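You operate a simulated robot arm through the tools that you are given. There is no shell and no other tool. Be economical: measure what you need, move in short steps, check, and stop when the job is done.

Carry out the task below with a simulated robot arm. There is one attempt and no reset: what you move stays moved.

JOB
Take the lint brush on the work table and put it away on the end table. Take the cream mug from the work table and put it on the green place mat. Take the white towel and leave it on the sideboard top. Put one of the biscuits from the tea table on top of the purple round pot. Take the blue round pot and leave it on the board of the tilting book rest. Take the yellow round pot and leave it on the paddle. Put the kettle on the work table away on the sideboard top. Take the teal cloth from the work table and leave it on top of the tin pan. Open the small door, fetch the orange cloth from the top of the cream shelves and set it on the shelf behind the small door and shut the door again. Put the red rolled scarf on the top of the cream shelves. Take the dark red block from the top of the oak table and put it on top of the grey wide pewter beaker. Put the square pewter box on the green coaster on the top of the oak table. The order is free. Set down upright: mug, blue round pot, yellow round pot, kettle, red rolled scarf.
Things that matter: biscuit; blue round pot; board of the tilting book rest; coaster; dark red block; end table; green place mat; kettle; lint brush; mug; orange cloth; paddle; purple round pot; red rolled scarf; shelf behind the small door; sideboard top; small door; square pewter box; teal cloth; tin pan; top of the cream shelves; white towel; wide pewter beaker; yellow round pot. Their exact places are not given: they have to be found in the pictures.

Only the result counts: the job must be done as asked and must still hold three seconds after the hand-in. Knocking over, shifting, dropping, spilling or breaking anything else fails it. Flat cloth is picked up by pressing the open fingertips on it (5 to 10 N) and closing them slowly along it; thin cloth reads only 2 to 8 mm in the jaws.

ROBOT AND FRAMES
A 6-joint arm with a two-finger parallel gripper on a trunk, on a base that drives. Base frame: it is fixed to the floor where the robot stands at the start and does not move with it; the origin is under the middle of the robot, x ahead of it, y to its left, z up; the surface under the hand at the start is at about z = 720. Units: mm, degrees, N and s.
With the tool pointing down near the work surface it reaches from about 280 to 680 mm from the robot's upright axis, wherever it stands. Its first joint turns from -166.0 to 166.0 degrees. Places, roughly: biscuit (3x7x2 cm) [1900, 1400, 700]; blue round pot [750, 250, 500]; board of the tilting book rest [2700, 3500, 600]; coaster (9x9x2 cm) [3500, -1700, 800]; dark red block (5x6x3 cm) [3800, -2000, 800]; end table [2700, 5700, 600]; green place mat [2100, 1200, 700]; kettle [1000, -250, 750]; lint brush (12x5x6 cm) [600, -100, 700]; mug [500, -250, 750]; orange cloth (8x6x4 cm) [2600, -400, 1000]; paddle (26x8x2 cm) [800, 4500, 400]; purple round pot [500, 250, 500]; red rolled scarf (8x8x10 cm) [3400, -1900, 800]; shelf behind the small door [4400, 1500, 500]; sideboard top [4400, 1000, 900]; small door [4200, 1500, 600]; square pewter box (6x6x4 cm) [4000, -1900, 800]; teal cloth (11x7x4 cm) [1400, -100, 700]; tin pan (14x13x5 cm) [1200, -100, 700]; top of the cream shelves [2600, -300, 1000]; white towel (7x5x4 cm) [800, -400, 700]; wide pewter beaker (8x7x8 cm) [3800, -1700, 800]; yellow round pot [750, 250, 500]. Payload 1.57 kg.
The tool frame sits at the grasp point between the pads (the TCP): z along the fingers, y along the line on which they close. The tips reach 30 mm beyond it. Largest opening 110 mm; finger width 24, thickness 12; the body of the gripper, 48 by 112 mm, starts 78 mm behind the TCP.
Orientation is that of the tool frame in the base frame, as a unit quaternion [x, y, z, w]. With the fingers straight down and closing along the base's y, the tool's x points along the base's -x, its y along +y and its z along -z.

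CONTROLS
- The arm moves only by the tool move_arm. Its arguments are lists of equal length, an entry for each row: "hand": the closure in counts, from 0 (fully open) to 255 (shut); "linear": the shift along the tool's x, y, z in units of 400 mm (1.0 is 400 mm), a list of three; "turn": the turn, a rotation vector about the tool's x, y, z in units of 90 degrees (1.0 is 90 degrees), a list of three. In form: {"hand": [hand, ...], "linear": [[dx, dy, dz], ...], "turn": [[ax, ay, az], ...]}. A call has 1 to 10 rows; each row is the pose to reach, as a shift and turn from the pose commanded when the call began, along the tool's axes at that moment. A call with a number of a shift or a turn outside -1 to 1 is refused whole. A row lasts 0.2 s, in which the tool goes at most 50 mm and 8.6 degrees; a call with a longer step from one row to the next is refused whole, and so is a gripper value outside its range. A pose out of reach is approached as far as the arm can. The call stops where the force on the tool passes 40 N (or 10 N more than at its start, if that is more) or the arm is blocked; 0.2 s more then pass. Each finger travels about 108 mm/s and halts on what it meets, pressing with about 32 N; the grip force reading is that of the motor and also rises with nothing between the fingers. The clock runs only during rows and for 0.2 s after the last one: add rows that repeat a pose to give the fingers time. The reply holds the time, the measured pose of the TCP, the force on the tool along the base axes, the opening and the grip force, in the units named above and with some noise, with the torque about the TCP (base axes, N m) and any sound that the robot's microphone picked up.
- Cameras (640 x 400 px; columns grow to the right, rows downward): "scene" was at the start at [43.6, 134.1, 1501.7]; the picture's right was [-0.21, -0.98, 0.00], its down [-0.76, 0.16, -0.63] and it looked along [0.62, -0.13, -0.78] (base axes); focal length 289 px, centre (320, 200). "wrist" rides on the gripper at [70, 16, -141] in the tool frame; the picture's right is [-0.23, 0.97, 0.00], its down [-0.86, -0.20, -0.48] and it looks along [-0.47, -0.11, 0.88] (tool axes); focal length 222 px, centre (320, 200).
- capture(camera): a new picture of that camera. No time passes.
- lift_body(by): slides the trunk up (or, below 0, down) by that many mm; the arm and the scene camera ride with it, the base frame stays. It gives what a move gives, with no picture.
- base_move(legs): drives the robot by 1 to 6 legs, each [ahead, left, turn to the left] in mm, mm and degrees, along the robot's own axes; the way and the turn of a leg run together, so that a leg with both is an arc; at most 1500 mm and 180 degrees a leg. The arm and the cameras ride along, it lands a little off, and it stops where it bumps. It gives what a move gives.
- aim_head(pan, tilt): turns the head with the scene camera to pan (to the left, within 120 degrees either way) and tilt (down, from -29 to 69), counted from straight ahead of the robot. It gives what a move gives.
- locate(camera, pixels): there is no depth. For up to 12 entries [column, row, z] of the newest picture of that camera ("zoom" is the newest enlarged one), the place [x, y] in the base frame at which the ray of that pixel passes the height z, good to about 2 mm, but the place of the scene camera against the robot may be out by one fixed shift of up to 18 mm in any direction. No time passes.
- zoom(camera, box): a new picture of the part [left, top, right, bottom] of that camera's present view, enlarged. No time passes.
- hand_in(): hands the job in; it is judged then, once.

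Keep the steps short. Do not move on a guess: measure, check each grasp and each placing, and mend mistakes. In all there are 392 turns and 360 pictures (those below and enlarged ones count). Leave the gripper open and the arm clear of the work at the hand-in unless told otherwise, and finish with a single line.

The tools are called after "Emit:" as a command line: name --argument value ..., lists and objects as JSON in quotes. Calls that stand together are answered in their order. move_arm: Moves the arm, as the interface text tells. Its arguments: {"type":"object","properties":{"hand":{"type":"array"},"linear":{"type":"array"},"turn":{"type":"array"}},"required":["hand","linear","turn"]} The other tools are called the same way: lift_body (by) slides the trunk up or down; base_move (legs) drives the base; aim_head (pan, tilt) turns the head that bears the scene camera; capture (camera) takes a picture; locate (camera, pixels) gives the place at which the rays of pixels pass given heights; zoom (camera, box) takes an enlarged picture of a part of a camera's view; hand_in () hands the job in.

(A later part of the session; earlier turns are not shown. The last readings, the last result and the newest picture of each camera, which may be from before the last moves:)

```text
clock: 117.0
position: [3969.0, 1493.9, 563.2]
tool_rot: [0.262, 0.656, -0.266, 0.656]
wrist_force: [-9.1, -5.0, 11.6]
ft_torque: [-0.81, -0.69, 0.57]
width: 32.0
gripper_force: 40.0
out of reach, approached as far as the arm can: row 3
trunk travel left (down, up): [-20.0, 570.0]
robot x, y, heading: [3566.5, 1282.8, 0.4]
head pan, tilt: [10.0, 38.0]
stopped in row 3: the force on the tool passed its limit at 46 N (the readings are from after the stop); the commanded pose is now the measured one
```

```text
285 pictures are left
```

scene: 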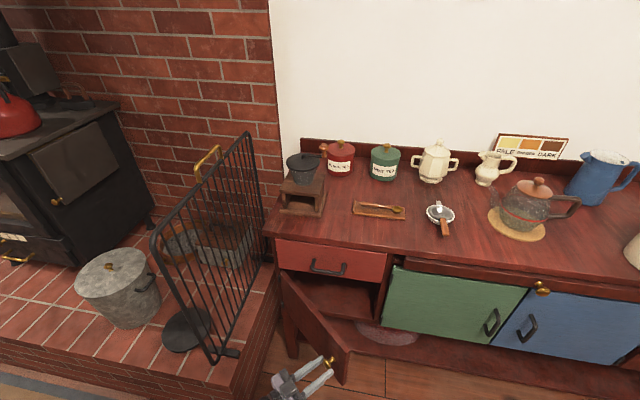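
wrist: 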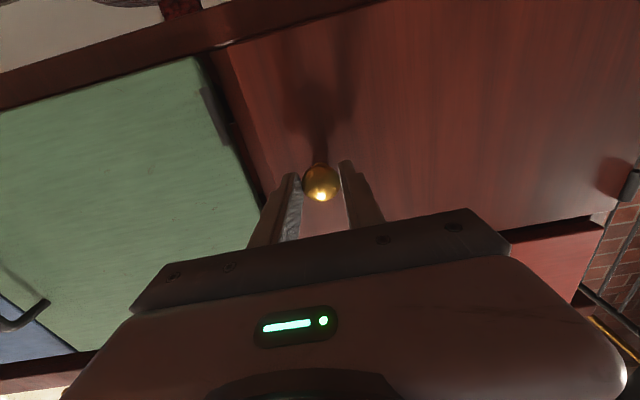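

Door at ~43°, arm at its fold limit there. Release the knob, back the base away, then I'll push the door further from the inside.

Emit:
move_arm --hand '[0, 0, 0, 0]' --linear '[[0, 0, 0], [0, 0, 0], [0, 0, 0], [0, 0, 0]]' --turn '[[0, 0, 0], [0, 0, 0], [0, 0, 0], [0, 0, 0]]'

Emit:
base_move --legs '[[-130, 0, 0]]'

Emit:
capture --camera "scene"

```text
clock: 118.0
position: [3968.5, 1496.2, 561.8]
tool_rot: [0.261, 0.656, -0.266, 0.656]
wrist_force: [-0.2, 0.1, 1.5]
ft_torque: [0.0, 0.02, -0.03]
width: 110.2
gripper_force: 0.0
trunk travel left (down, up): [-20.0, 570.0]
robot x, y, heading: [3566.4, 1278.4, 0.3]
head pan, tilt: [10.0, 38.0]
```

```text
clock: 119.3
position: [3840.8, 1494.8, 561.5]
tool_rot: [0.262, 0.656, -0.266, 0.656]
wrist_force: [-0.4, -0.9, -0.4]
ft_torque: [0.01, 0.02, 0.0]
width: 109.8
gripper_force: 0.0
trunk travel left (down, up): [-20.0, 570.0]
robot x, y, heading: [3435.4, 1271.2, 0.7]
head pan, tilt: [10.0, 38.0]
```

```text
284 pictures are left
```

scene: 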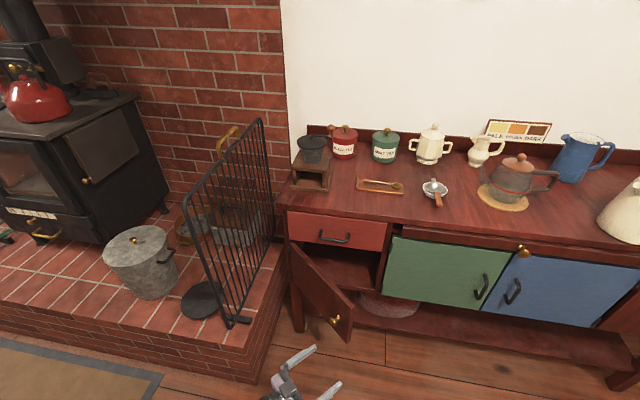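

Emit:
move_arm --hand '[255, 255, 255, 255, 255, 255]' --linear '[[0, -0.05, 0.0475], [0, -0.1, 0.095], [0, -0.15, 0.1425], [0, -0.2, 0.19], [0, -0.25, 0.2375], [0, -0.298, 0.285]]' --turn '[[-0.081, 0, 0], [-0.162, 0, 0], [-0.243, 0, 0], [-0.324, 0, 0], [-0.405, 0, 0], [-0.486, 0, 0]]'

Emit:
base_move --legs '[[140, 0, 0]]'

Emit:
capture --camera "wrist"

Emit:
capture --camera "scene"

```text
clock: 120.7
position: [3848.6, 1348.5, 557.5]
tool_rot: [0.001, 0.706, -0.001, 0.708]
wrist_force: [-0.9, 0.4, 0.0]
ft_torque: [0.03, 0.04, 0.0]
width: 0.0
gripper_force: 21.5
out of reach, approached as far as the arm can: row 6
trunk travel left (down, up): [-20.0, 570.0]
robot x, y, heading: [3440.6, 1275.3, 0.5]
head pan, tilt: [10.0, 38.0]
```

```text
clock: 122.1
position: [3989.2, 1347.1, 556.9]
tool_rot: [0.002, 0.706, -0.004, 0.708]
wrist_force: [-0.8, 0.1, 0.3]
ft_torque: [0.01, 0.01, 0.05]
width: 0.3
gripper_force: 21.3
trunk travel left (down, up): [-20.0, 570.0]
robot x, y, heading: [3579.8, 1277.0, 0.3]
head pan, tilt: [10.0, 38.0]
```

```text
283 pictures are left
```

wrist: 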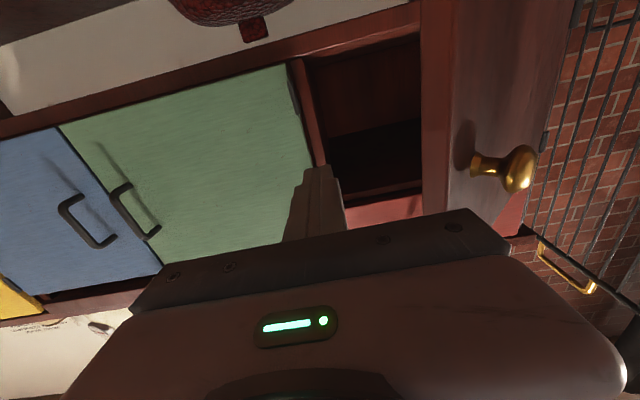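

```text
282 pictures are left
```

scene: 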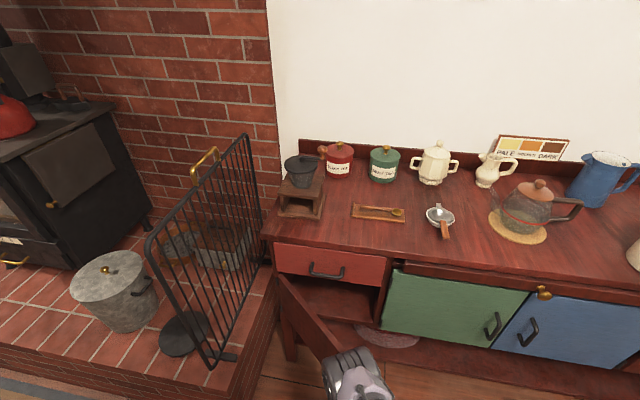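

Now advance beside the door's inner face and push it left.

Emit:
move_arm --hand '[255, 255, 255, 255, 255, 255, 255, 255]' --linear '[[0, 0, 0.1], [0, 0, 0.2], [0, 0.1, 0.2], [0, 0.2, 0.2], [0, 0.3, 0.2], [0, 0.4, 0.2], [0, 0.5, 0.2], [0, 0.54, 0.2]]' --turn '[[0, 0, 0], [0, 0, 0], [0, 0, 0], [0, 0, 0], [0, 0, 0], [0, 0, 0], [0, 0, 0], [0, 0, 0]]'

Emit:
capture --camera "scene"

Emit:
capture --camera "wrist"

```text
clock: 123.9
position: [4070.6, 1562.1, 556.1]
tool_rot: [0.002, 0.706, -0.004, 0.708]
wrist_force: [-0.9, 0.2, -0.1]
ft_torque: [0.03, 0.01, -0.01]
width: 0.0
gripper_force: 21.2
trunk travel left (down, up): [-20.0, 570.0]
robot x, y, heading: [3580.7, 1273.9, 0.4]
head pan, tilt: [10.0, 38.0]
```

```text
281 pictures are left
```

scene: 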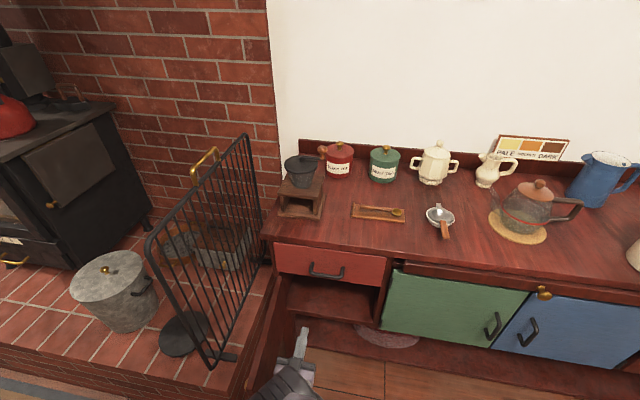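

```text
280 pictures are left
```

wrist: 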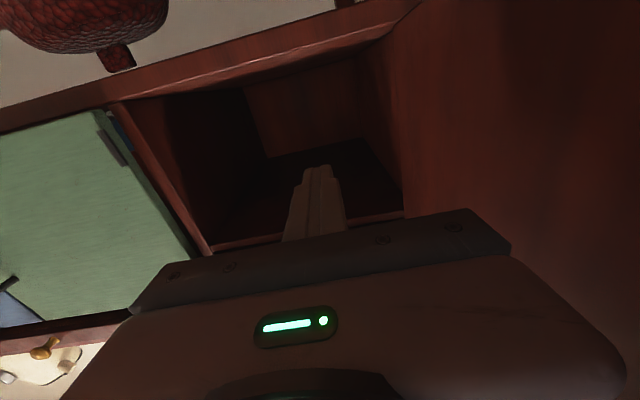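

Door is wide open (~88°). Cabinet floor ≈ z 487, opening up to ≈ 670. Retreat, then bring the hand back to pointing down and drive to the far side of the cream shelves for the orange cloth.

Emit:
move_arm --hand '[255, 255, 255, 255, 255, 255]' --linear '[[0, -0.06, 0], [0, -0.12, 0], [0, -0.12, -0.1], [0, -0.12, -0.2], [0, -0.12, -0.3], [0, -0.12, -0.36]]' --turn '[[0, 0, 0], [0, 0, 0], [0, 0, 0], [0, 0, 0], [0, 0, 0], [0, 0, 0]]'

Emit:
base_move --legs '[[-250, 0, 0]]'

Emit:
lift_body --by 350

Emit:
move_arm --hand '[0, 0, 0, 0, 0, 0, 0, 0, 0, 0]' --linear '[[0, 0, 0.02], [0, 0, 0.04], [0, 0, 0.06], [0, 0, 0.08], [0, 0, 0.1], [0, 0, 0.12], [0, 0, 0.14], [0, 0, 0.16], [0, 0, 0.18], [0, 0, 0.2]]' --turn '[[0, 0.095, 0], [0, 0.19, 0], [0, 0.285, 0], [0, 0.38, 0], [0, 0.475, 0], [0, 0.57, 0], [0, 0.665, 0], [0, 0.76, 0], [0, 0.855, 0], [0, 0.95, 0]]'

```text
clock: 125.3
position: [3927.2, 1515.8, 556.2]
tool_rot: [0.002, 0.706, -0.004, 0.708]
wrist_force: [-0.4, 0.5, 0.3]
ft_torque: [-0.01, 0.01, -0.02]
width: 0.0
gripper_force: 21.1
trunk travel left (down, up): [-20.0, 570.0]
robot x, y, heading: [3580.6, 1273.0, 0.3]
head pan, tilt: [10.0, 38.0]
```

```text
clock: 127.1
position: [3670.0, 1513.2, 556.9]
tool_rot: [0.003, 0.707, -0.004, 0.708]
wrist_force: [1.0, 0.3, -0.3]
ft_torque: [-0.02, 0.04, 0.03]
width: 0.2
gripper_force: 21.9
trunk travel left (down, up): [-20.0, 570.0]
robot x, y, heading: [3319.0, 1273.3, 0.4]
head pan, tilt: [10.0, 38.0]
```

```text
clock: 130.5
position: [3668.7, 1513.1, 907.0]
tool_rot: [0.003, 0.707, -0.004, 0.708]
wrist_force: [0.5, 1.0, -0.3]
ft_torque: [-0.01, -0.01, -0.01]
width: 0.4
gripper_force: 21.7
trunk travel left (down, up): [-370.0, 220.0]
robot x, y, heading: [3321.3, 1278.8, 0.4]
head pan, tilt: [10.0, 38.0]
```

```text
clock: 132.7
position: [3746.3, 1505.0, 907.6]
tool_rot: [0.008, 0.996, -0.016, 0.09]
wrist_force: [-0.9, 0.0, -1.3]
ft_torque: [0.04, -0.01, -0.03]
width: 110.1
gripper_force: 0.1
out of reach, approached as far as the arm can: row 10
trunk travel left (down, up): [-370.0, 220.0]
robot x, y, heading: [3321.9, 1275.7, 0.2]
head pan, tilt: [10.0, 38.0]
```

Emit:
move_arm --hand '[0, 0, 0, 0, 0, 0, 0]' --linear '[[-0.016, -0.057, -0.088], [-0.032, -0.114, -0.176], [-0.048, -0.171, -0.264], [-0.064, -0.228, -0.352], [-0.08, -0.285, -0.44], [-0.096, -0.342, -0.528], [-0.1125, -0.4, -0.615]]' --turn '[[0, 0.05, 0], [0, 0.1, 0], [0, 0.114, 0], [0, 0.114, 0], [0, 0.114, 0], [0, 0.114, 0], [0, 0.114, 0]]'

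Emit:
base_move --legs '[[0, 0, -90], [1500, 0, 0], [150, 0, 0], [0, 0, -90]]'

Emit:
aim_head --pan 0 --tilt 30

Emit:
capture --camera "scene"

```text
clock: 134.3
position: [3703.3, 1341.9, 1110.7]
tool_rot: [0.007, 0.999, -0.043, 0.032]
wrist_force: [0.0, -0.6, 0.3]
ft_torque: [0.02, 0.03, 0.02]
width: 110.1
gripper_force: 0.1
out of reach, approached as far as the arm can: row 2, 3, 4, 5, 6, 7
trunk travel left (down, up): [-370.0, 220.0]
robot x, y, heading: [3321.0, 1276.0, 0.3]
head pan, tilt: [10.0, 38.0]
```

```text
clock: 150.4
position: [2956.8, -427.4, 1110.2]
tool_rot: [0.998, -0.024, -0.032, -0.043]
wrist_force: [0.1, -0.3, -0.1]
ft_torque: [-0.02, 0.02, -0.01]
width: 109.8
gripper_force: 0.1
trunk travel left (down, up): [-370.0, 220.0]
robot x, y, heading: [3342.0, -372.0, 178.5]
head pan, tilt: [10.0, 38.0]
```

```text
clock: 151.1
position: [2957.2, -426.6, 1109.0]
tool_rot: [0.998, -0.024, -0.031, -0.043]
wrist_force: [0.0, -0.4, -0.2]
ft_torque: [-0.01, 0.01, 0.02]
width: 110.3
gripper_force: 0.1
trunk travel left (down, up): [-370.0, 220.0]
robot x, y, heading: [3342.4, -368.6, 178.5]
head pan, tilt: [0.0, 30.0]
```

```text
279 pictures are left
```

scene: 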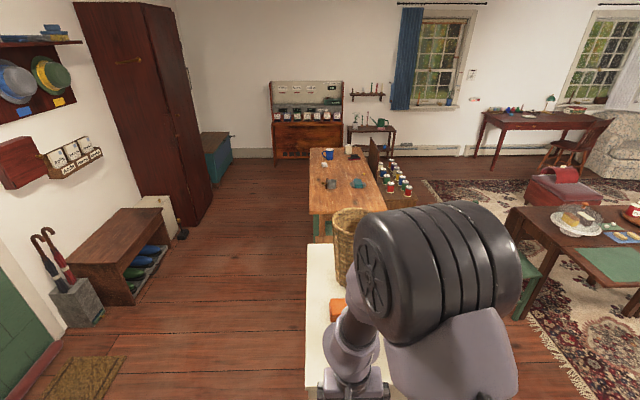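

Emit:
capture --camera "wrist"

Emit:
zoom --camera "scene" --box '[290, 200, 430, 400]'

Emit:
locate --camera "scene" --pixels '[[338, 300, 1040], [333, 318, 1010], [308, 245, 1000], [306, 385, 1000], [345, 285, 1000]]'

```text
278 pictures are left
```

wrist: 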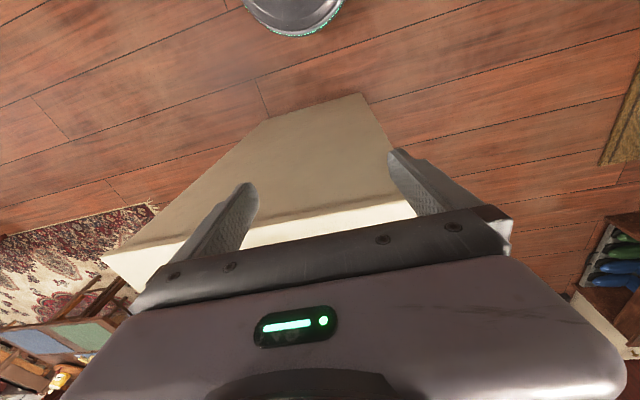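

```text
2.00 times, centred on (360, 300) of scene
```

zoom: 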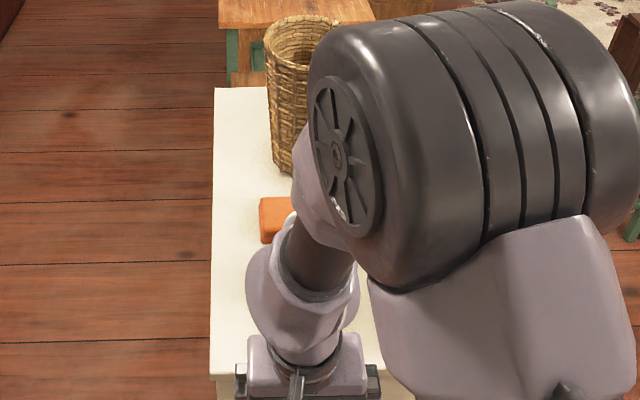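

```text
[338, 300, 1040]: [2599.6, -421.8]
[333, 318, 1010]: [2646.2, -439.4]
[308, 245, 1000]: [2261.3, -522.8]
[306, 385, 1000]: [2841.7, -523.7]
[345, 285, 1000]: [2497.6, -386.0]
```

Emit:
lift_body --by 100

Emit:
base_move --legs '[[210, 0, 1.5]]'

Emit:
capture --camera "wrist"

```text
clock: 152.5
position: [2956.8, -427.8, 1210.7]
tool_rot: [0.998, -0.023, -0.031, -0.043]
wrist_force: [-0.8, 0.3, -0.5]
ft_torque: [0.01, 0.02, 0.03]
width: 110.0
gripper_force: 0.0
trunk travel left (down, up): [-470.0, 120.0]
robot x, y, heading: [3341.5, -373.6, 178.1]
head pan, tilt: [0.0, 30.0]
```

```text
clock: 154.1
position: [2749.1, -432.7, 1209.3]
tool_rot: [0.999, -0.013, -0.032, -0.042]
wrist_force: [0.0, 0.4, 0.6]
ft_torque: [-0.01, 0.02, -0.02]
width: 110.2
gripper_force: 0.1
trunk travel left (down, up): [-470.0, 120.0]
robot x, y, heading: [3136.5, -366.0, 179.7]
head pan, tilt: [0.0, 30.0]
```

```text
276 pictures are left
```

wrist: 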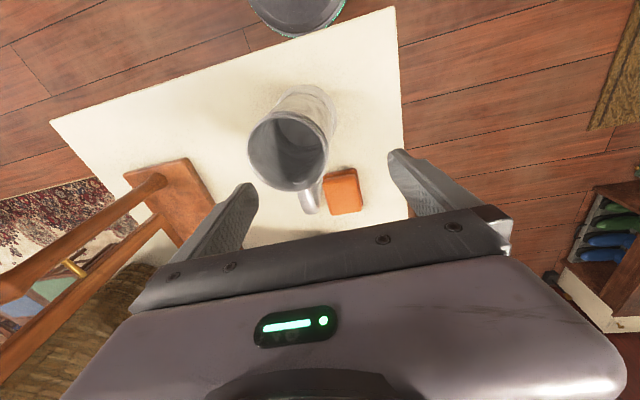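

Emit:
locate --camera "wrist" --pixels '[[322, 175, 1040], [355, 168, 1040], [362, 207, 1040], [327, 214, 1040], [396, 8, 1000], [50, 122, 1000], [290, 190, 1150], [330, 120, 1000], [310, 213, 1100], [403, 150, 1000]]'

Emit:
zoom --camera "wrist" --box '[230, 70, 420, 230]'

```text
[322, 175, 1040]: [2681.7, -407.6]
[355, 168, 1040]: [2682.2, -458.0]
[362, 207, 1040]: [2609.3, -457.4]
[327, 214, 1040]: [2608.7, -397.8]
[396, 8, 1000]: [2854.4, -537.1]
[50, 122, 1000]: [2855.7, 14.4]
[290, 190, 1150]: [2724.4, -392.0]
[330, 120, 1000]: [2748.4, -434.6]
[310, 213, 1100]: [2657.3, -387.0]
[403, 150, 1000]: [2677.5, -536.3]
```

```text
2.50 times, centred on (325, 150) of wrist
```

zoom: 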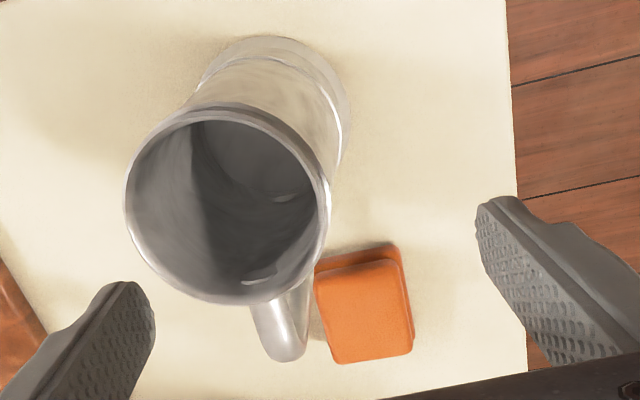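

The cloth is at x 2609-2682, y -458..-400, top z≈1040, but a tall jug with its handle stands next to it on the robot's side. Better from the right side of the shelves, with the camera turned away from the jug. I drive round.

Emit:
base_move --legs '[[0, 600, 0], [500, 0, 0], [0, 0, -90]]'

Emit:
move_arm --hand '[0, 0, 0, 0, 0, 0, 0, 0, 0, 0]' --linear '[[0, 0, 0], [0, 0, 0], [0, 0, 0], [0, 0, 0], [0, 0, 0], [0, 0, 0], [0, 0, 0], [0, 0, 0], [0, 0, 0], [0, 0, 0]]' --turn '[[-0.054, 0.04, 0.0], [-0.054, 0.04, 0.09], [-0.054, 0.04, 0.18], [-0.054, 0.04, 0.27], [-0.054, 0.04, 0.36], [-0.054, 0.04, 0.45], [-0.054, 0.04, 0.54], [-0.054, 0.04, 0.63], [-0.054, 0.04, 0.72], [-0.054, 0.04, 0.81]]'

```text
clock: 163.8
position: [2577.4, -571.2, 1208.9]
tool_rot: [-0.698, 0.714, -0.008, 0.053]
wrist_force: [0.6, 0.2, -0.7]
ft_torque: [0.0, 0.03, 0.03]
width: 110.1
gripper_force: 0.0
trunk travel left (down, up): [-470.0, 120.0]
robot x, y, heading: [2646.0, -954.4, 90.0]
head pan, tilt: [0.0, 30.0]
```

```text
clock: 166.0
position: [2574.3, -584.8, 1191.2]
tool_rot: [-0.137, 0.99, 0.043, 0.016]
wrist_force: [-0.2, 0.5, -1.3]
ft_torque: [-0.02, 0.0, -0.01]
width: 109.7
gripper_force: 0.0
out of reach, approached as far as the arm can: row 1, 2, 3, 4, 5, 6, 7, 8, 9, 10
trunk travel left (down, up): [-470.0, 120.0]
robot x, y, heading: [2644.2, -957.8, 90.0]
head pan, tilt: [0.0, 30.0]
```

Emit:
move_arm --hand '[0, 0, 0, 0, 0]' --linear '[[-0.05, 0.05, 0.006], [-0.1, 0.1, 0.012], [-0.15, 0.145, 0.018], [-0.2, 0.19, 0.024], [-0.237, 0.23, 0.03]]' --turn '[[0.01, 0.005, 0.05], [0.02, 0.01, 0.1], [0.03, 0.02, 0.14], [0.04, 0.025, 0.177], [0.0516, 0.0278, 0.177]]'

Emit:
capture --camera "wrist"

```text
clock: 167.2
position: [2640.7, -531.2, 1137.8]
tool_rot: [0.0, 0.999, 0.026, 0.028]
wrist_force: [-0.6, -0.4, -0.1]
ft_torque: [-0.02, 0.01, 0.02]
width: 109.9
gripper_force: 0.0
out of reach, approached as far as the arm can: row 1, 2, 3, 4, 5
trunk travel left (down, up): [-470.0, 120.0]
robot x, y, heading: [2640.4, -953.3, 89.7]
head pan, tilt: [0.0, 30.0]
```

```text
274 pictures are left
```

wrist: 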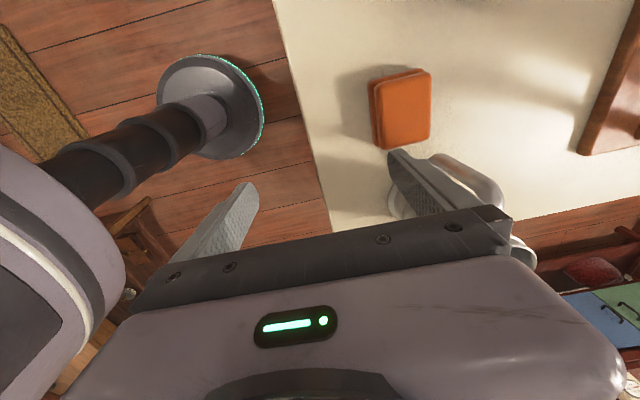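

Emit:
move_arm --hand '[0, 0, 0]' --linear '[[0, 0.06, -0.06], [0, 0.12, -0.12], [0, 0.12, -0.12]]' --turn '[[0.015, 0.018, 0], [0.033, 0.036, 0], [0.033, 0.036, 0]]'

Emit:
capture --camera "wrist"

```text
clock: 168.0
position: [2640.8, -527.8, 1145.6]
tool_rot: [0.001, 0.999, 0.025, 0.033]
wrist_force: [0.5, 0.1, 0.0]
ft_torque: [-0.03, 0.0, 0.0]
width: 110.2
gripper_force: 0.1
out of reach, approached as far as the arm can: row 1, 2, 3
trunk travel left (down, up): [-470.0, 120.0]
robot x, y, heading: [2644.9, -955.5, 89.6]
head pan, tilt: [0.0, 30.0]
```

```text
273 pictures are left
```

wrist: 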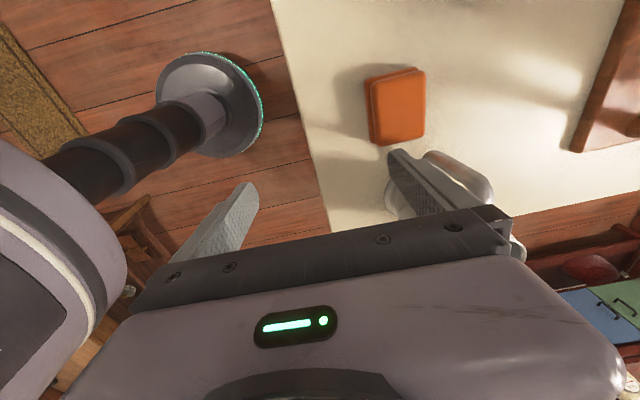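

Emit:
aim_head --pan -10 --tilt 50

Emit:
capture --camera "scene"

```text
clock: 168.8
position: [2642.2, -528.5, 1144.0]
tool_rot: [0.0, 0.999, 0.026, 0.033]
wrist_force: [0.0, -1.2, 0.3]
ft_torque: [0.0, 0.01, 0.02]
width: 110.0
gripper_force: 0.1
trunk travel left (down, up): [-470.0, 120.0]
robot x, y, heading: [2646.5, -954.6, 90.1]
head pan, tilt: [-10.0, 50.0]
```

```text
272 pictures are left
```

scene: 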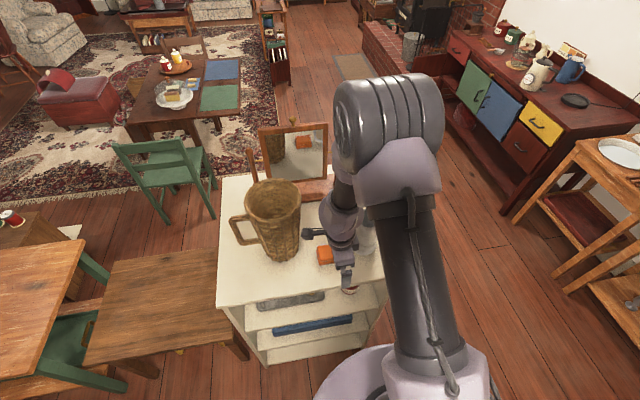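

Possibly the commanded pose is out of reach above; I test by going outward and 60 mm down.

Emit:
move_arm --hand '[0, 0, 0]' --linear '[[0, 0.05, 0.05], [0, 0.1, 0.1], [0, 0.1, 0.1]]' --turn '[[0, 0, 0], [0, 0, 0], [0, 0, 0]]'

```text
clock: 169.6
position: [2646.4, -492.3, 1108.7]
tool_rot: [0.0, 0.999, 0.028, 0.037]
wrist_force: [-0.3, -0.3, 0.6]
ft_torque: [0.04, 0.03, 0.03]
width: 110.2
gripper_force: 0.1
out of reach, approached as far as the arm can: row 2, 3
trunk travel left (down, up): [-470.0, 120.0]
robot x, y, heading: [2647.5, -953.8, 90.2]
head pan, tilt: [-10.0, 50.0]
```

Emit:
move_arm --hand '[0, 0, 0, 0]' --linear '[[0, 0.0, -0.05], [0, 0, -0.1], [0, 0.0, -0.15], [0, 0.0, -0.15]]' --turn '[[0, 0, -0.05], [0, 0, -0.1], [0, 0, -0.15], [0, 0, -0.15]]'

```text
clock: 170.6
position: [2643.2, -505.7, 1158.3]
tool_rot: [-0.118, 0.991, 0.028, 0.047]
wrist_force: [0.4, -0.6, 0.7]
ft_torque: [0.03, -0.01, 0.03]
width: 109.8
gripper_force: 0.0
out of reach, approached as far as the arm can: row 1, 2, 3, 4
trunk travel left (down, up): [-470.0, 120.0]
robot x, y, heading: [2643.5, -956.5, 89.6]
head pan, tilt: [-10.0, 50.0]
```

I suspect the trunk is too high for this hand height (wrist folds to its limit). Back off, lower the trunk by 300 and raise the hand instead.

Emit:
base_move --legs '[[-250, 0, 0]]'

Emit:
lift_body --by -300

Emit:
move_arm --hand '[0, 0, 0, 0, 0, 0, 0]' --linear '[[0, 0.0, -0.1], [0, 0, -0.2], [0, 0.0, -0.3], [0, 0.0, -0.4], [0, 0, -0.5], [0, 0, -0.6], [0, 0, -0.7]]' --turn '[[0, 0, 0], [0, 0, 0], [0, 0, 0], [0, 0, 0], [0, 0, 0], [0, 0, 0], [0, 0, 0]]'

```text
clock: 172.4
position: [2639.7, -758.5, 1158.4]
tool_rot: [-0.121, 0.991, 0.03, 0.047]
wrist_force: [-1.0, 0.9, -0.1]
ft_torque: [-0.02, 0.0, 0.02]
width: 110.4
gripper_force: 0.0
trunk travel left (down, up): [-470.0, 120.0]
robot x, y, heading: [2643.5, -1205.6, 90.3]
head pan, tilt: [-10.0, 50.0]
```

```text
clock: 175.4
position: [2640.0, -758.1, 857.0]
tool_rot: [-0.12, 0.991, 0.028, 0.047]
wrist_force: [0.1, -0.2, -0.4]
ft_torque: [-0.02, 0.0, -0.05]
width: 110.3
gripper_force: 0.0
trunk travel left (down, up): [-170.0, 420.0]
robot x, y, heading: [2642.7, -1211.7, 90.3]
head pan, tilt: [-10.0, 50.0]
```

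```text
clock: 177.0
position: [2624.0, -813.6, 1015.0]
tool_rot: [-0.119, 0.986, 0.067, 0.093]
wrist_force: [-0.1, -0.5, 0.3]
ft_torque: [-0.02, -0.01, 0.01]
width: 110.2
gripper_force: 0.1
out of reach, approached as far as the arm can: row 1, 2, 3, 4, 5, 6, 7
trunk travel left (down, up): [-170.0, 420.0]
robot x, y, heading: [2643.3, -1206.5, 90.3]
head pan, tilt: [-10.0, 50.0]
```

Emit:
move_arm --hand '[0, 0, 0, 0]' --linear '[[-0.022, 0.096, 0.015], [-0.044, 0.192, 0.03], [-0.067, 0.289, 0.046], [-0.067, 0.289, 0.046]]' --turn '[[0.023, 0.042, 0], [0.046, 0.084, 0], [0.07, 0.127, 0], [0.07, 0.127, 0]]'

Emit:
capture --camera "scene"

```text
clock: 178.0
position: [2627.8, -778.7, 951.6]
tool_rot: [-0.121, 0.989, 0.052, 0.072]
wrist_force: [0.6, 0.0, -0.8]
ft_torque: [-0.04, 0.03, 0.0]
width: 110.0
gripper_force: 0.1
out of reach, approached as far as the arm can: row 1, 2, 3, 4
trunk travel left (down, up): [-170.0, 420.0]
robot x, y, heading: [2637.0, -1209.1, 90.0]
head pan, tilt: [-10.0, 50.0]
```

```text
271 pictures are left
```

scene: 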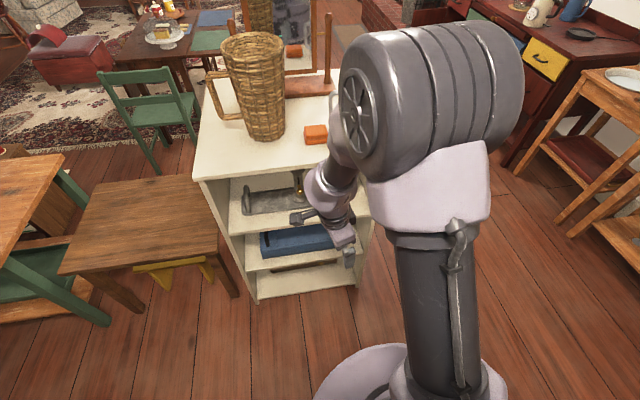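

Emit:
move_arm --hand '[0, 0, 0, 0, 0]' --linear '[[0, 0.07, 0], [0, 0.14, 0], [0, 0.21, 0], [0, 0.28, 0], [0, 0.35, 0]]' --turn '[[-0.08, 0, 0], [-0.16, 0, 0], [-0.24, 0, 0], [-0.32, 0, 0], [-0.4, 0, 0]]'

Emit:
capture --camera "scene"

```text
clock: 179.2
position: [2586.9, -640.4, 965.0]
tool_rot: [-0.138, 0.924, 0.356, 0.031]
wrist_force: [0.3, -0.5, 0.1]
ft_torque: [-0.03, 0.05, 0.0]
width: 110.0
gripper_force: 0.0
out of reach, approached as far as the arm can: row 3
trunk travel left (down, up): [-170.0, 420.0]
robot x, y, heading: [2645.8, -1207.0, 89.9]
head pan, tilt: [-10.0, 50.0]
```

```text
270 pictures are left
```

scene: 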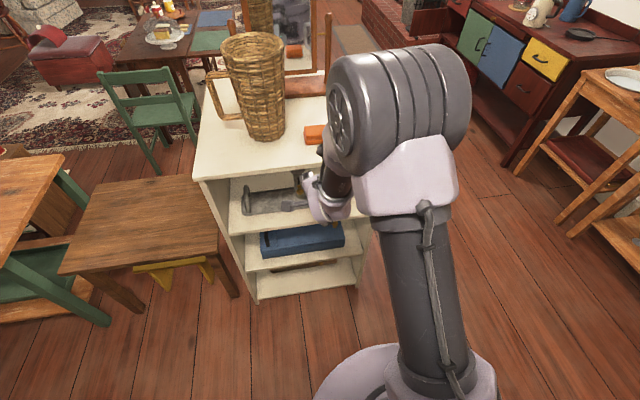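

Emit:
move_arm --hand '[0, 0, 0, 0]' --linear '[[-0.0145, 0.06, -0.07], [-0.029, 0.12, -0.14], [-0.0435, 0.18, -0.21], [-0.058, 0.243, -0.28]]' --turn '[[0, 0, 0], [0, 0, 0], [0, 0, 0], [0, 0, 0]]'

Emit:
move_arm --hand '[0, 0, 0, 0, 0, 0]' --linear '[[0, 0, 0], [0, 0, 0], [0, 0, 0], [0, 0, 0], [0, 0, 0], [0, 0, 0]]' --turn '[[0.08, 0, 0], [0.16, 0, 0], [0.24, 0, 0], [0.32, 0, 0], [0.4, 0, 0], [0.45, 0, 0]]'

Emit:
capture --camera "scene"

```text
clock: 180.2
position: [2590.4, -641.3, 1100.8]
tool_rot: [-0.136, 0.924, 0.356, 0.037]
wrist_force: [0.0, 0.5, 0.2]
ft_torque: [0.02, 0.02, 0.0]
width: 110.3
gripper_force: 0.0
out of reach, approached as far as the arm can: row 4
trunk travel left (down, up): [-170.0, 420.0]
robot x, y, heading: [2642.6, -1205.3, 90.0]
head pan, tilt: [-10.0, 50.0]
```

```text
clock: 181.6
position: [2589.0, -691.6, 1023.1]
tool_rot: [-0.121, 0.98, 0.118, 0.109]
wrist_force: [-0.2, -0.1, -0.8]
ft_torque: [-0.03, -0.02, -0.01]
width: 110.2
gripper_force: 0.0
out of reach, approached as far as the arm can: row 1, 2, 3, 4, 5, 6
trunk travel left (down, up): [-170.0, 420.0]
robot x, y, heading: [2640.5, -1205.7, 89.8]
head pan, tilt: [-10.0, 50.0]
```

```text
269 pictures are left
```

scene: 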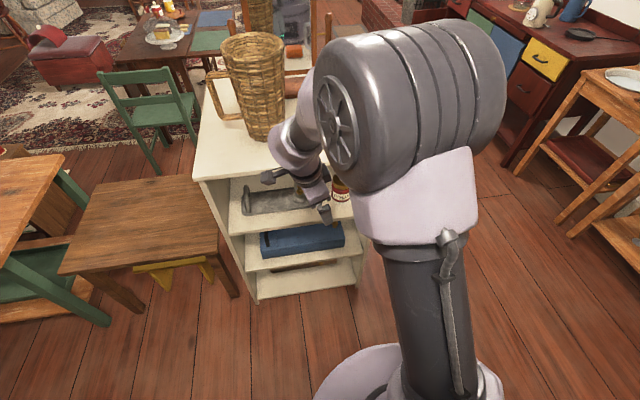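

I test whether the hand can come upright closer in and lower, to understand the arm's limit.

Emit:
move_arm --hand '[0, 0, 0, 0, 0, 0]' --linear '[[0.002, -0.09, 0.018], [0.004, -0.18, 0.036], [0.006, -0.27, 0.054], [0.008, -0.36, 0.072], [0.009, -0.455, 0.0915], [0.009, -0.455, 0.0915]]' --turn '[[0.027, 0.031, 0], [0.054, 0.062, 0], [0.081, 0.093, 0], [0.108, 0.124, 0], [0.134, 0.157, 0], [0.134, 0.157, 0]]'

Emit:
capture --camera "scene"

```text
clock: 183.0
position: [2645.6, -864.3, 915.2]
tool_rot: [-0.12, 0.991, 0.044, 0.032]
wrist_force: [-0.3, 0.3, -0.9]
ft_torque: [0.03, -0.02, 0.02]
width: 110.1
gripper_force: 0.1
out of reach, approached as far as the arm can: row 1, 2, 3, 4, 5, 6
trunk travel left (down, up): [-170.0, 420.0]
robot x, y, heading: [2644.9, -1207.9, 89.9]
head pan, tilt: [-10.0, 50.0]
```

```text
268 pictures are left
```

scene: 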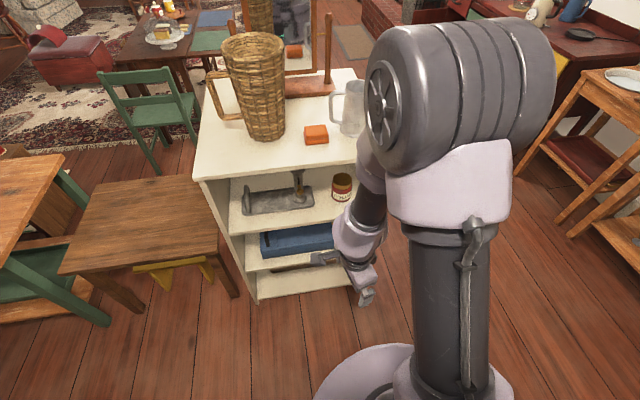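

Emit:
move_arm --hand '[0, 0, 0, 0, 0, 0, 0, 0, 0]' --linear '[[0, 0, 0.1], [0, 0, 0.2], [0, 0, 0.3], [0, 0, 0.3], [0, 0, 0.3], [0, 0, 0.3], [0, 0, 0.3], [0, 0, 0.3], [0, 0, 0.3]]' --turn '[[0.02, 0.015, 0], [0.04, 0.03, 0], [0.06, 0.034, 0], [0.06, 0.034, 0], [0.14, 0.034, 0], [0.22, 0.034, 0], [0.3, 0.034, 0], [0.38, 0.034, 0], [0.46, 0.034, 0]]'

Emit:
capture --camera "scene"

```text
clock: 185.0
position: [2753.7, -986.3, 774.1]
tool_rot: [-0.121, 0.933, -0.337, 0.037]
wrist_force: [-0.3, -0.3, 0.4]
ft_torque: [-0.04, -0.01, 0.01]
width: 109.9
gripper_force: 0.0
out of reach, approached as far as the arm can: row 1, 2, 3, 5, 6, 7, 8, 9
trunk travel left (down, up): [-170.0, 420.0]
robot x, y, heading: [2646.8, -1212.3, 90.1]
head pan, tilt: [-10.0, 50.0]
```

```text
267 pictures are left
```

scene: 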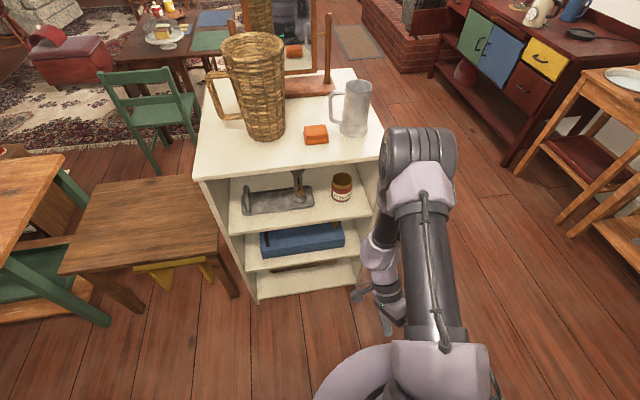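

Emit:
move_arm --hand '[0, 0, 0, 0, 0, 0, 0, 0, 0]' --linear '[[0.0135, 0.031, -0.097], [0.027, 0.0625, -0.194], [0.04, 0.094, -0.291], [0.054, 0.125, -0.388], [0.0675, 0.156, -0.485], [0.081, 0.1875, -0.582], [0.0945, 0.219, -0.679], [0.108, 0.25, -0.776], [0.108, 0.25, -0.776]]' --turn '[[-0.055, 0, 0], [-0.11, 0, 0], [-0.165, 0, 0], [-0.22, 0, 0], [-0.275, 0, 0], [-0.33, 0, 0], [-0.385, 0, 0], [-0.44, -0.01, 0], [-0.44, -0.01, 0]]'

Emit:
capture --camera "scene"

```text
clock: 187.0
position: [2644.6, -782.2, 892.3]
tool_rot: [-0.129, 0.99, 0.03, 0.051]
wrist_force: [0.7, 0.5, 0.6]
ft_torque: [0.02, 0.01, 0.0]
width: 109.9
gripper_force: 0.0
out of reach, approached as far as the arm can: row 1, 2, 3, 4, 5, 6, 7, 8, 9
trunk travel left (down, up): [-170.0, 420.0]
robot x, y, heading: [2647.2, -1208.1, 90.1]
head pan, tilt: [-10.0, 50.0]
```

```text
266 pictures are left
```

scene: 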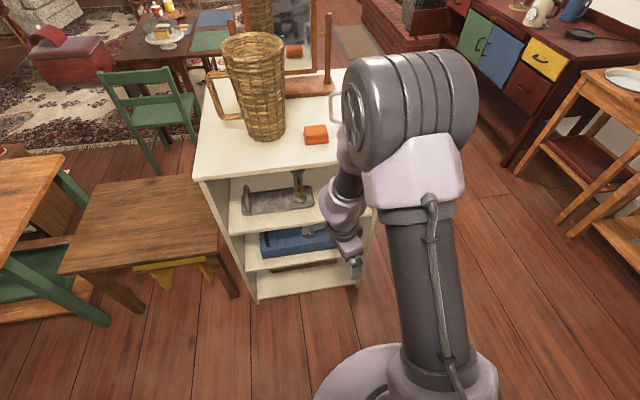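

I try to get the wrist back through its straight position cleanly: pitch forward exactly in the arm's plane, then pitch back down at a spot known to be reachable.

Emit:
move_arm --hand '[0, 0, 0, 0, 0, 0, 0]' --linear '[[-0.008, 0.026, -0.008], [-0.016, 0.052, -0.016], [-0.024, 0.078, -0.024], [-0.032, 0.104, -0.032], [-0.04, 0.13, -0.04], [-0.048, 0.156, -0.048], [-0.055, 0.184, -0.055]]' --turn '[[-0.0876, -0.0149, 0.0089], [-0.175, -0.03, 0.018], [-0.263, -0.045, 0.027], [-0.35, -0.06, 0.035], [-0.438, -0.074, 0.044], [-0.525, -0.089, 0.053], [-0.613, -0.104, 0.062]]'

Emit:
capture --camera "scene"

```text
clock: 188.6
position: [2644.0, -709.3, 923.3]
tool_rot: [-0.088, 0.862, 0.496, 0.06]
wrist_force: [0.0, 0.2, 0.0]
ft_torque: [-0.06, -0.02, 0.04]
width: 109.8
gripper_force: 0.1
out of reach, approached as far as the arm can: row 2, 3
trunk travel left (down, up): [-170.0, 420.0]
robot x, y, heading: [2647.1, -1207.1, 90.1]
head pan, tilt: [-10.0, 50.0]
```

```text
265 pictures are left
```

scene: 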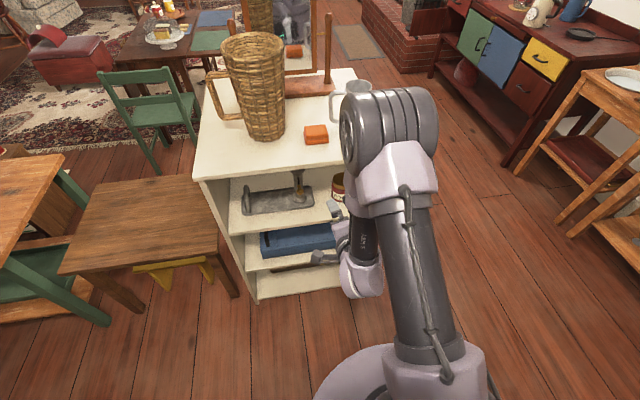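

Emit:
move_arm --hand '[0, 0, 0, 0, 0, 0, 0, 0, 0]' --linear '[[-0.004, 0.016, -0.02], [-0.008, 0.032, -0.04], [-0.011, 0.048, -0.06], [-0.015, 0.064, -0.08], [-0.019, 0.08, -0.1], [-0.023, 0.096, -0.12], [-0.026, 0.112, -0.14], [-0.03, 0.128, -0.157], [-0.03, 0.128, -0.157]]' --turn '[[0.0815, 0.0176, 0], [0.163, 0.035, 0], [0.2445, 0.053, 0], [0.326, 0.07, 0], [0.4075, 0.088, 0], [0.489, 0.106, -0.01], [0.57, 0.123, -0.01], [0.652, 0.141, -0.011], [0.652, 0.141, -0.011]]'

Emit:
capture --camera "scene"

```text
clock: 190.6
position: [2646.0, -735.9, 1000.7]
tool_rot: [-0.107, 0.994, -0.001, 0.009]
wrist_force: [0.6, -0.1, -0.4]
ft_torque: [-0.02, -0.02, 0.01]
width: 110.0
gripper_force: 0.1
out of reach, approached as far as the arm can: row 5
trunk travel left (down, up): [-170.0, 420.0]
robot x, y, heading: [2640.5, -1207.8, 89.9]
head pan, tilt: [-10.0, 50.0]
```

```text
264 pictures are left
```

scene: 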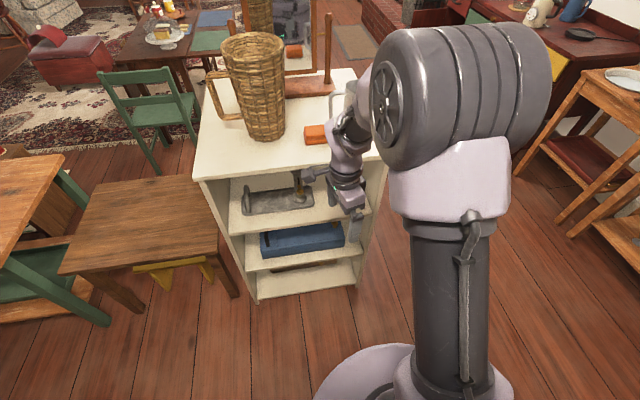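

The wrist crossed back – the hand is upright again (lesson: cross that pose only in the arm's plane). Now up and forward to the cloth.

Emit:
lift_body --by 150

Emit:
move_arm --hand '[0, 0, 0]' --linear '[[0, 0, -0.03], [0, 0, -0.06], [0, 0, -0.06]]' --turn '[[-0.006, 0, 0.07], [-0.006, 0, 0.137], [-0.006, 0, 0.137]]'

Emit:
base_move --legs '[[250, 0, 0]]'

Emit:
capture --camera "wrist"

```text
clock: 192.4
position: [2647.0, -736.1, 1149.1]
tool_rot: [-0.108, 0.994, -0.001, 0.009]
wrist_force: [-1.1, 0.0, -0.6]
ft_torque: [-0.01, 0.05, 0.04]
width: 110.0
gripper_force: 0.1
trunk travel left (down, up): [-320.0, 270.0]
robot x, y, heading: [2641.8, -1207.7, 90.2]
head pan, tilt: [-10.0, 50.0]
```

```text
clock: 193.2
position: [2646.3, -735.8, 1175.1]
tool_rot: [0.001, 1.0, 0.004, 0.009]
wrist_force: [-0.3, 0.1, 0.2]
ft_torque: [0.0, 0.05, -0.01]
width: 109.9
gripper_force: 0.1
trunk travel left (down, up): [-320.0, 270.0]
robot x, y, heading: [2646.7, -1204.6, 90.2]
head pan, tilt: [-10.0, 50.0]
```

```text
clock: 195.0
position: [2643.5, -484.3, 1174.8]
tool_rot: [0.0, 1.0, 0.004, 0.008]
wrist_force: [0.1, -0.2, 0.1]
ft_torque: [-0.09, 0.03, 0.02]
width: 109.8
gripper_force: 0.2
trunk travel left (down, up): [-320.0, 270.0]
robot x, y, heading: [2640.2, -957.9, 90.3]
head pan, tilt: [-10.0, 50.0]
```

```text
263 pictures are left
```

wrist: 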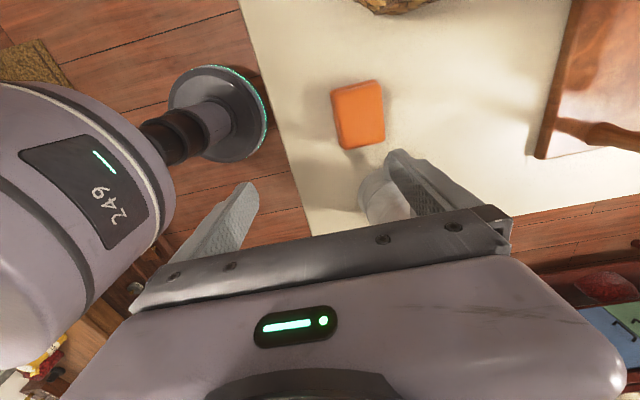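

Emit:
locate --camera "wrist" --pixels '[[331, 90, 1035], [380, 80, 1035], [384, 140, 1035], [340, 149, 1035], [362, 200, 1000], [362, 180, 1100], [375, 172, 1100], [342, 185, 1100]]'

Emit:
zoom --camera "wrist" --box '[280, 60, 440, 230]'

Emit:
zoom --camera "scene" --box '[200, 60, 420, 260]'

```text
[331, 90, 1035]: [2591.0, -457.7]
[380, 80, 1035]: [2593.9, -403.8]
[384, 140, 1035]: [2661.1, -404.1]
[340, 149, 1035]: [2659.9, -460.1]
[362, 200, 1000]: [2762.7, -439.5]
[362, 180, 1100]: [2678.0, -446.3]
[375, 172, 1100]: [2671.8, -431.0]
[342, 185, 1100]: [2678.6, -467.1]
```

```text
2.35 times, centred on (360, 145) of wrist
```

zoom: 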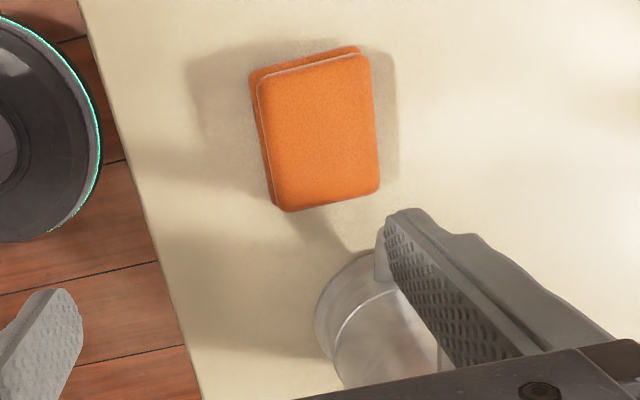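

```text
2.00 times, centred on (310, 160) of scene
```

zoom: 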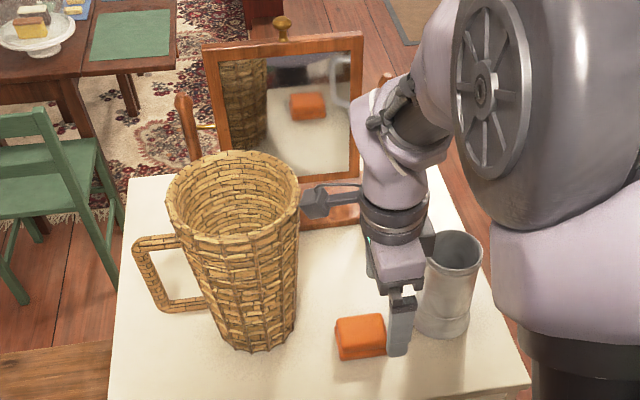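

Emit:
locate --camera "wrist" --pixels '[[395, 12, 975], [357, 2, 975], [435, 2, 975], [331, 90, 1012], [384, 140, 1012], [340, 149, 1012], [380, 80, 1012]]'

Emit:
locate --camera "scene" --pixels '[[320, 235, 975], [337, 237, 975], [330, 232, 1012], [293, 220, 975], [262, 140, 1220], [310, 150, 1220], [286, 180, 1220]]'

```text
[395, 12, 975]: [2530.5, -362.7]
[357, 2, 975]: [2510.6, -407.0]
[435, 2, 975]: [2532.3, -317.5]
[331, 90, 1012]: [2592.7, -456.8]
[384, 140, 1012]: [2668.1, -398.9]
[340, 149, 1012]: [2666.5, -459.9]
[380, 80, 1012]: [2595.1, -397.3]
```

```text
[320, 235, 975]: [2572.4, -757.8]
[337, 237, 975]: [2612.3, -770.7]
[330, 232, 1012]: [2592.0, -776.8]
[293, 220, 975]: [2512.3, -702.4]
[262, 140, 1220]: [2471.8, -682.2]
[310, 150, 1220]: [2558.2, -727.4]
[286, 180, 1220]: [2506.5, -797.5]
```

Cloth centre ≈(2631,-431), top z≈1012. Move over it (a little to the jug side to keep the camera off the basket) and descend to tips z≈980, then close.

Emit:
move_arm --hand '[0, 0, 0, 0, 0, 0, 0]' --linear '[[0, 0.07, 0], [0, 0.1325, 0], [0, 0.1325, 0.1], [0, 0.1325, 0.2], [0, 0.1325, 0.3], [0, 0.1325, 0.36], [0, 0.1325, 0.41]]' --turn '[[0, 0, 0], [0, 0, 0], [0, 0, 0], [0, 0, 0], [0, 0, 0], [0, 0, 0], [0, 0, 0]]'

Emit:
capture --camera "wrist"

Emit:
capture --camera "scene"

```text
clock: 196.5
position: [2646.9, -431.8, 1030.7]
tool_rot: [0.002, 1.0, 0.003, 0.007]
wrist_force: [2.1, -10.5, 19.5]
ft_torque: [-1.63, 0.07, 0.39]
width: 110.0
gripper_force: 0.0
trunk travel left (down, up): [-320.0, 270.0]
robot x, y, heading: [2642.6, -953.7, 90.4]
head pan, tilt: [-10.0, 50.0]
stopped in row 7: the force on the tool passed its limit at 86 N (the readings are from after the stop); the commanded pose is now the measured one
```

```text
260 pictures are left
```

wrist: 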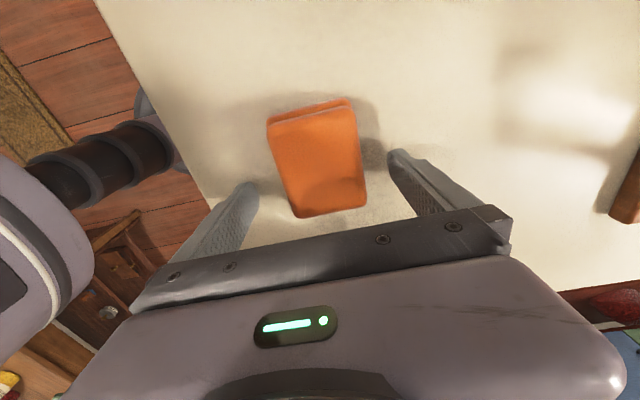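

```text
259 pictures are left
```

scene: 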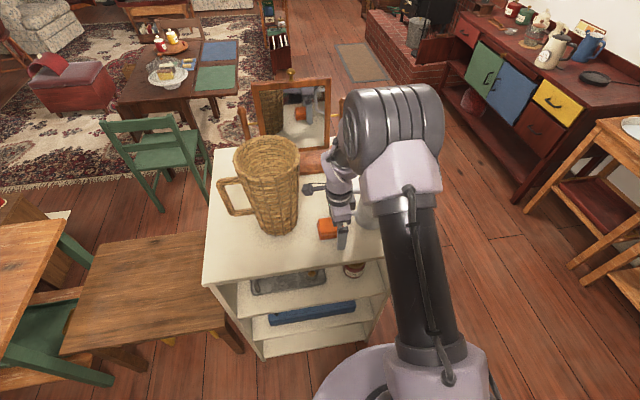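

The tips touched the shelf top at z = 1000. Raise 4 mm and close on the cloth, then lift.

Emit:
move_arm --hand '[0, 255, 255, 255, 255, 255]' --linear '[[0.0, 0, -0.01], [0, 0, -0.01], [0, 0, -0.01], [0, 0, -0.01], [0, 0, -0.01], [0, 0, -0.01]]' --turn '[[0, 0, 0], [0, 0, 0], [0, 0, 0], [0, 0, 0], [0, 0, 0], [0, 0, 0]]'

Emit:
move_arm --hand '[255, 255, 255, 255, 255, 255]' --linear '[[0, 0, -0.08], [0, 0, -0.16], [0, 0, -0.26], [0, 0, -0.36], [0, 0, -0.46], [0, 0, -0.46]]' --turn '[[0, 0, 0], [0, 0, 0], [0, 0, 0], [0, 0, 0], [0, 0, 0], [0, 0, 0]]'

Emit:
capture --camera "wrist"

```text
clock: 197.9
position: [2647.3, -430.5, 1033.5]
tool_rot: [0.001, 1.0, 0.004, 0.009]
wrist_force: [0.3, -0.8, 4.4]
ft_torque: [-0.16, 0.08, -0.02]
width: 59.0
gripper_force: 32.1
trunk travel left (down, up): [-320.0, 270.0]
robot x, y, heading: [2643.5, -955.5, 90.3]
head pan, tilt: [-10.0, 50.0]
```

```text
clock: 199.3
position: [2642.9, -433.4, 1219.3]
tool_rot: [0.001, 1.0, 0.005, 0.009]
wrist_force: [-0.2, 1.1, -0.4]
ft_torque: [-0.02, 0.02, 0.01]
width: 58.9
gripper_force: 32.5
trunk travel left (down, up): [-320.0, 270.0]
robot x, y, heading: [2643.1, -955.8, 90.3]
head pan, tilt: [-10.0, 50.0]
```

```text
258 pictures are left
```

wrist: 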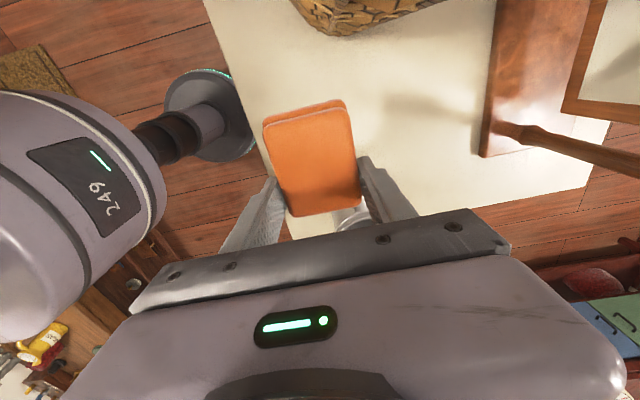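

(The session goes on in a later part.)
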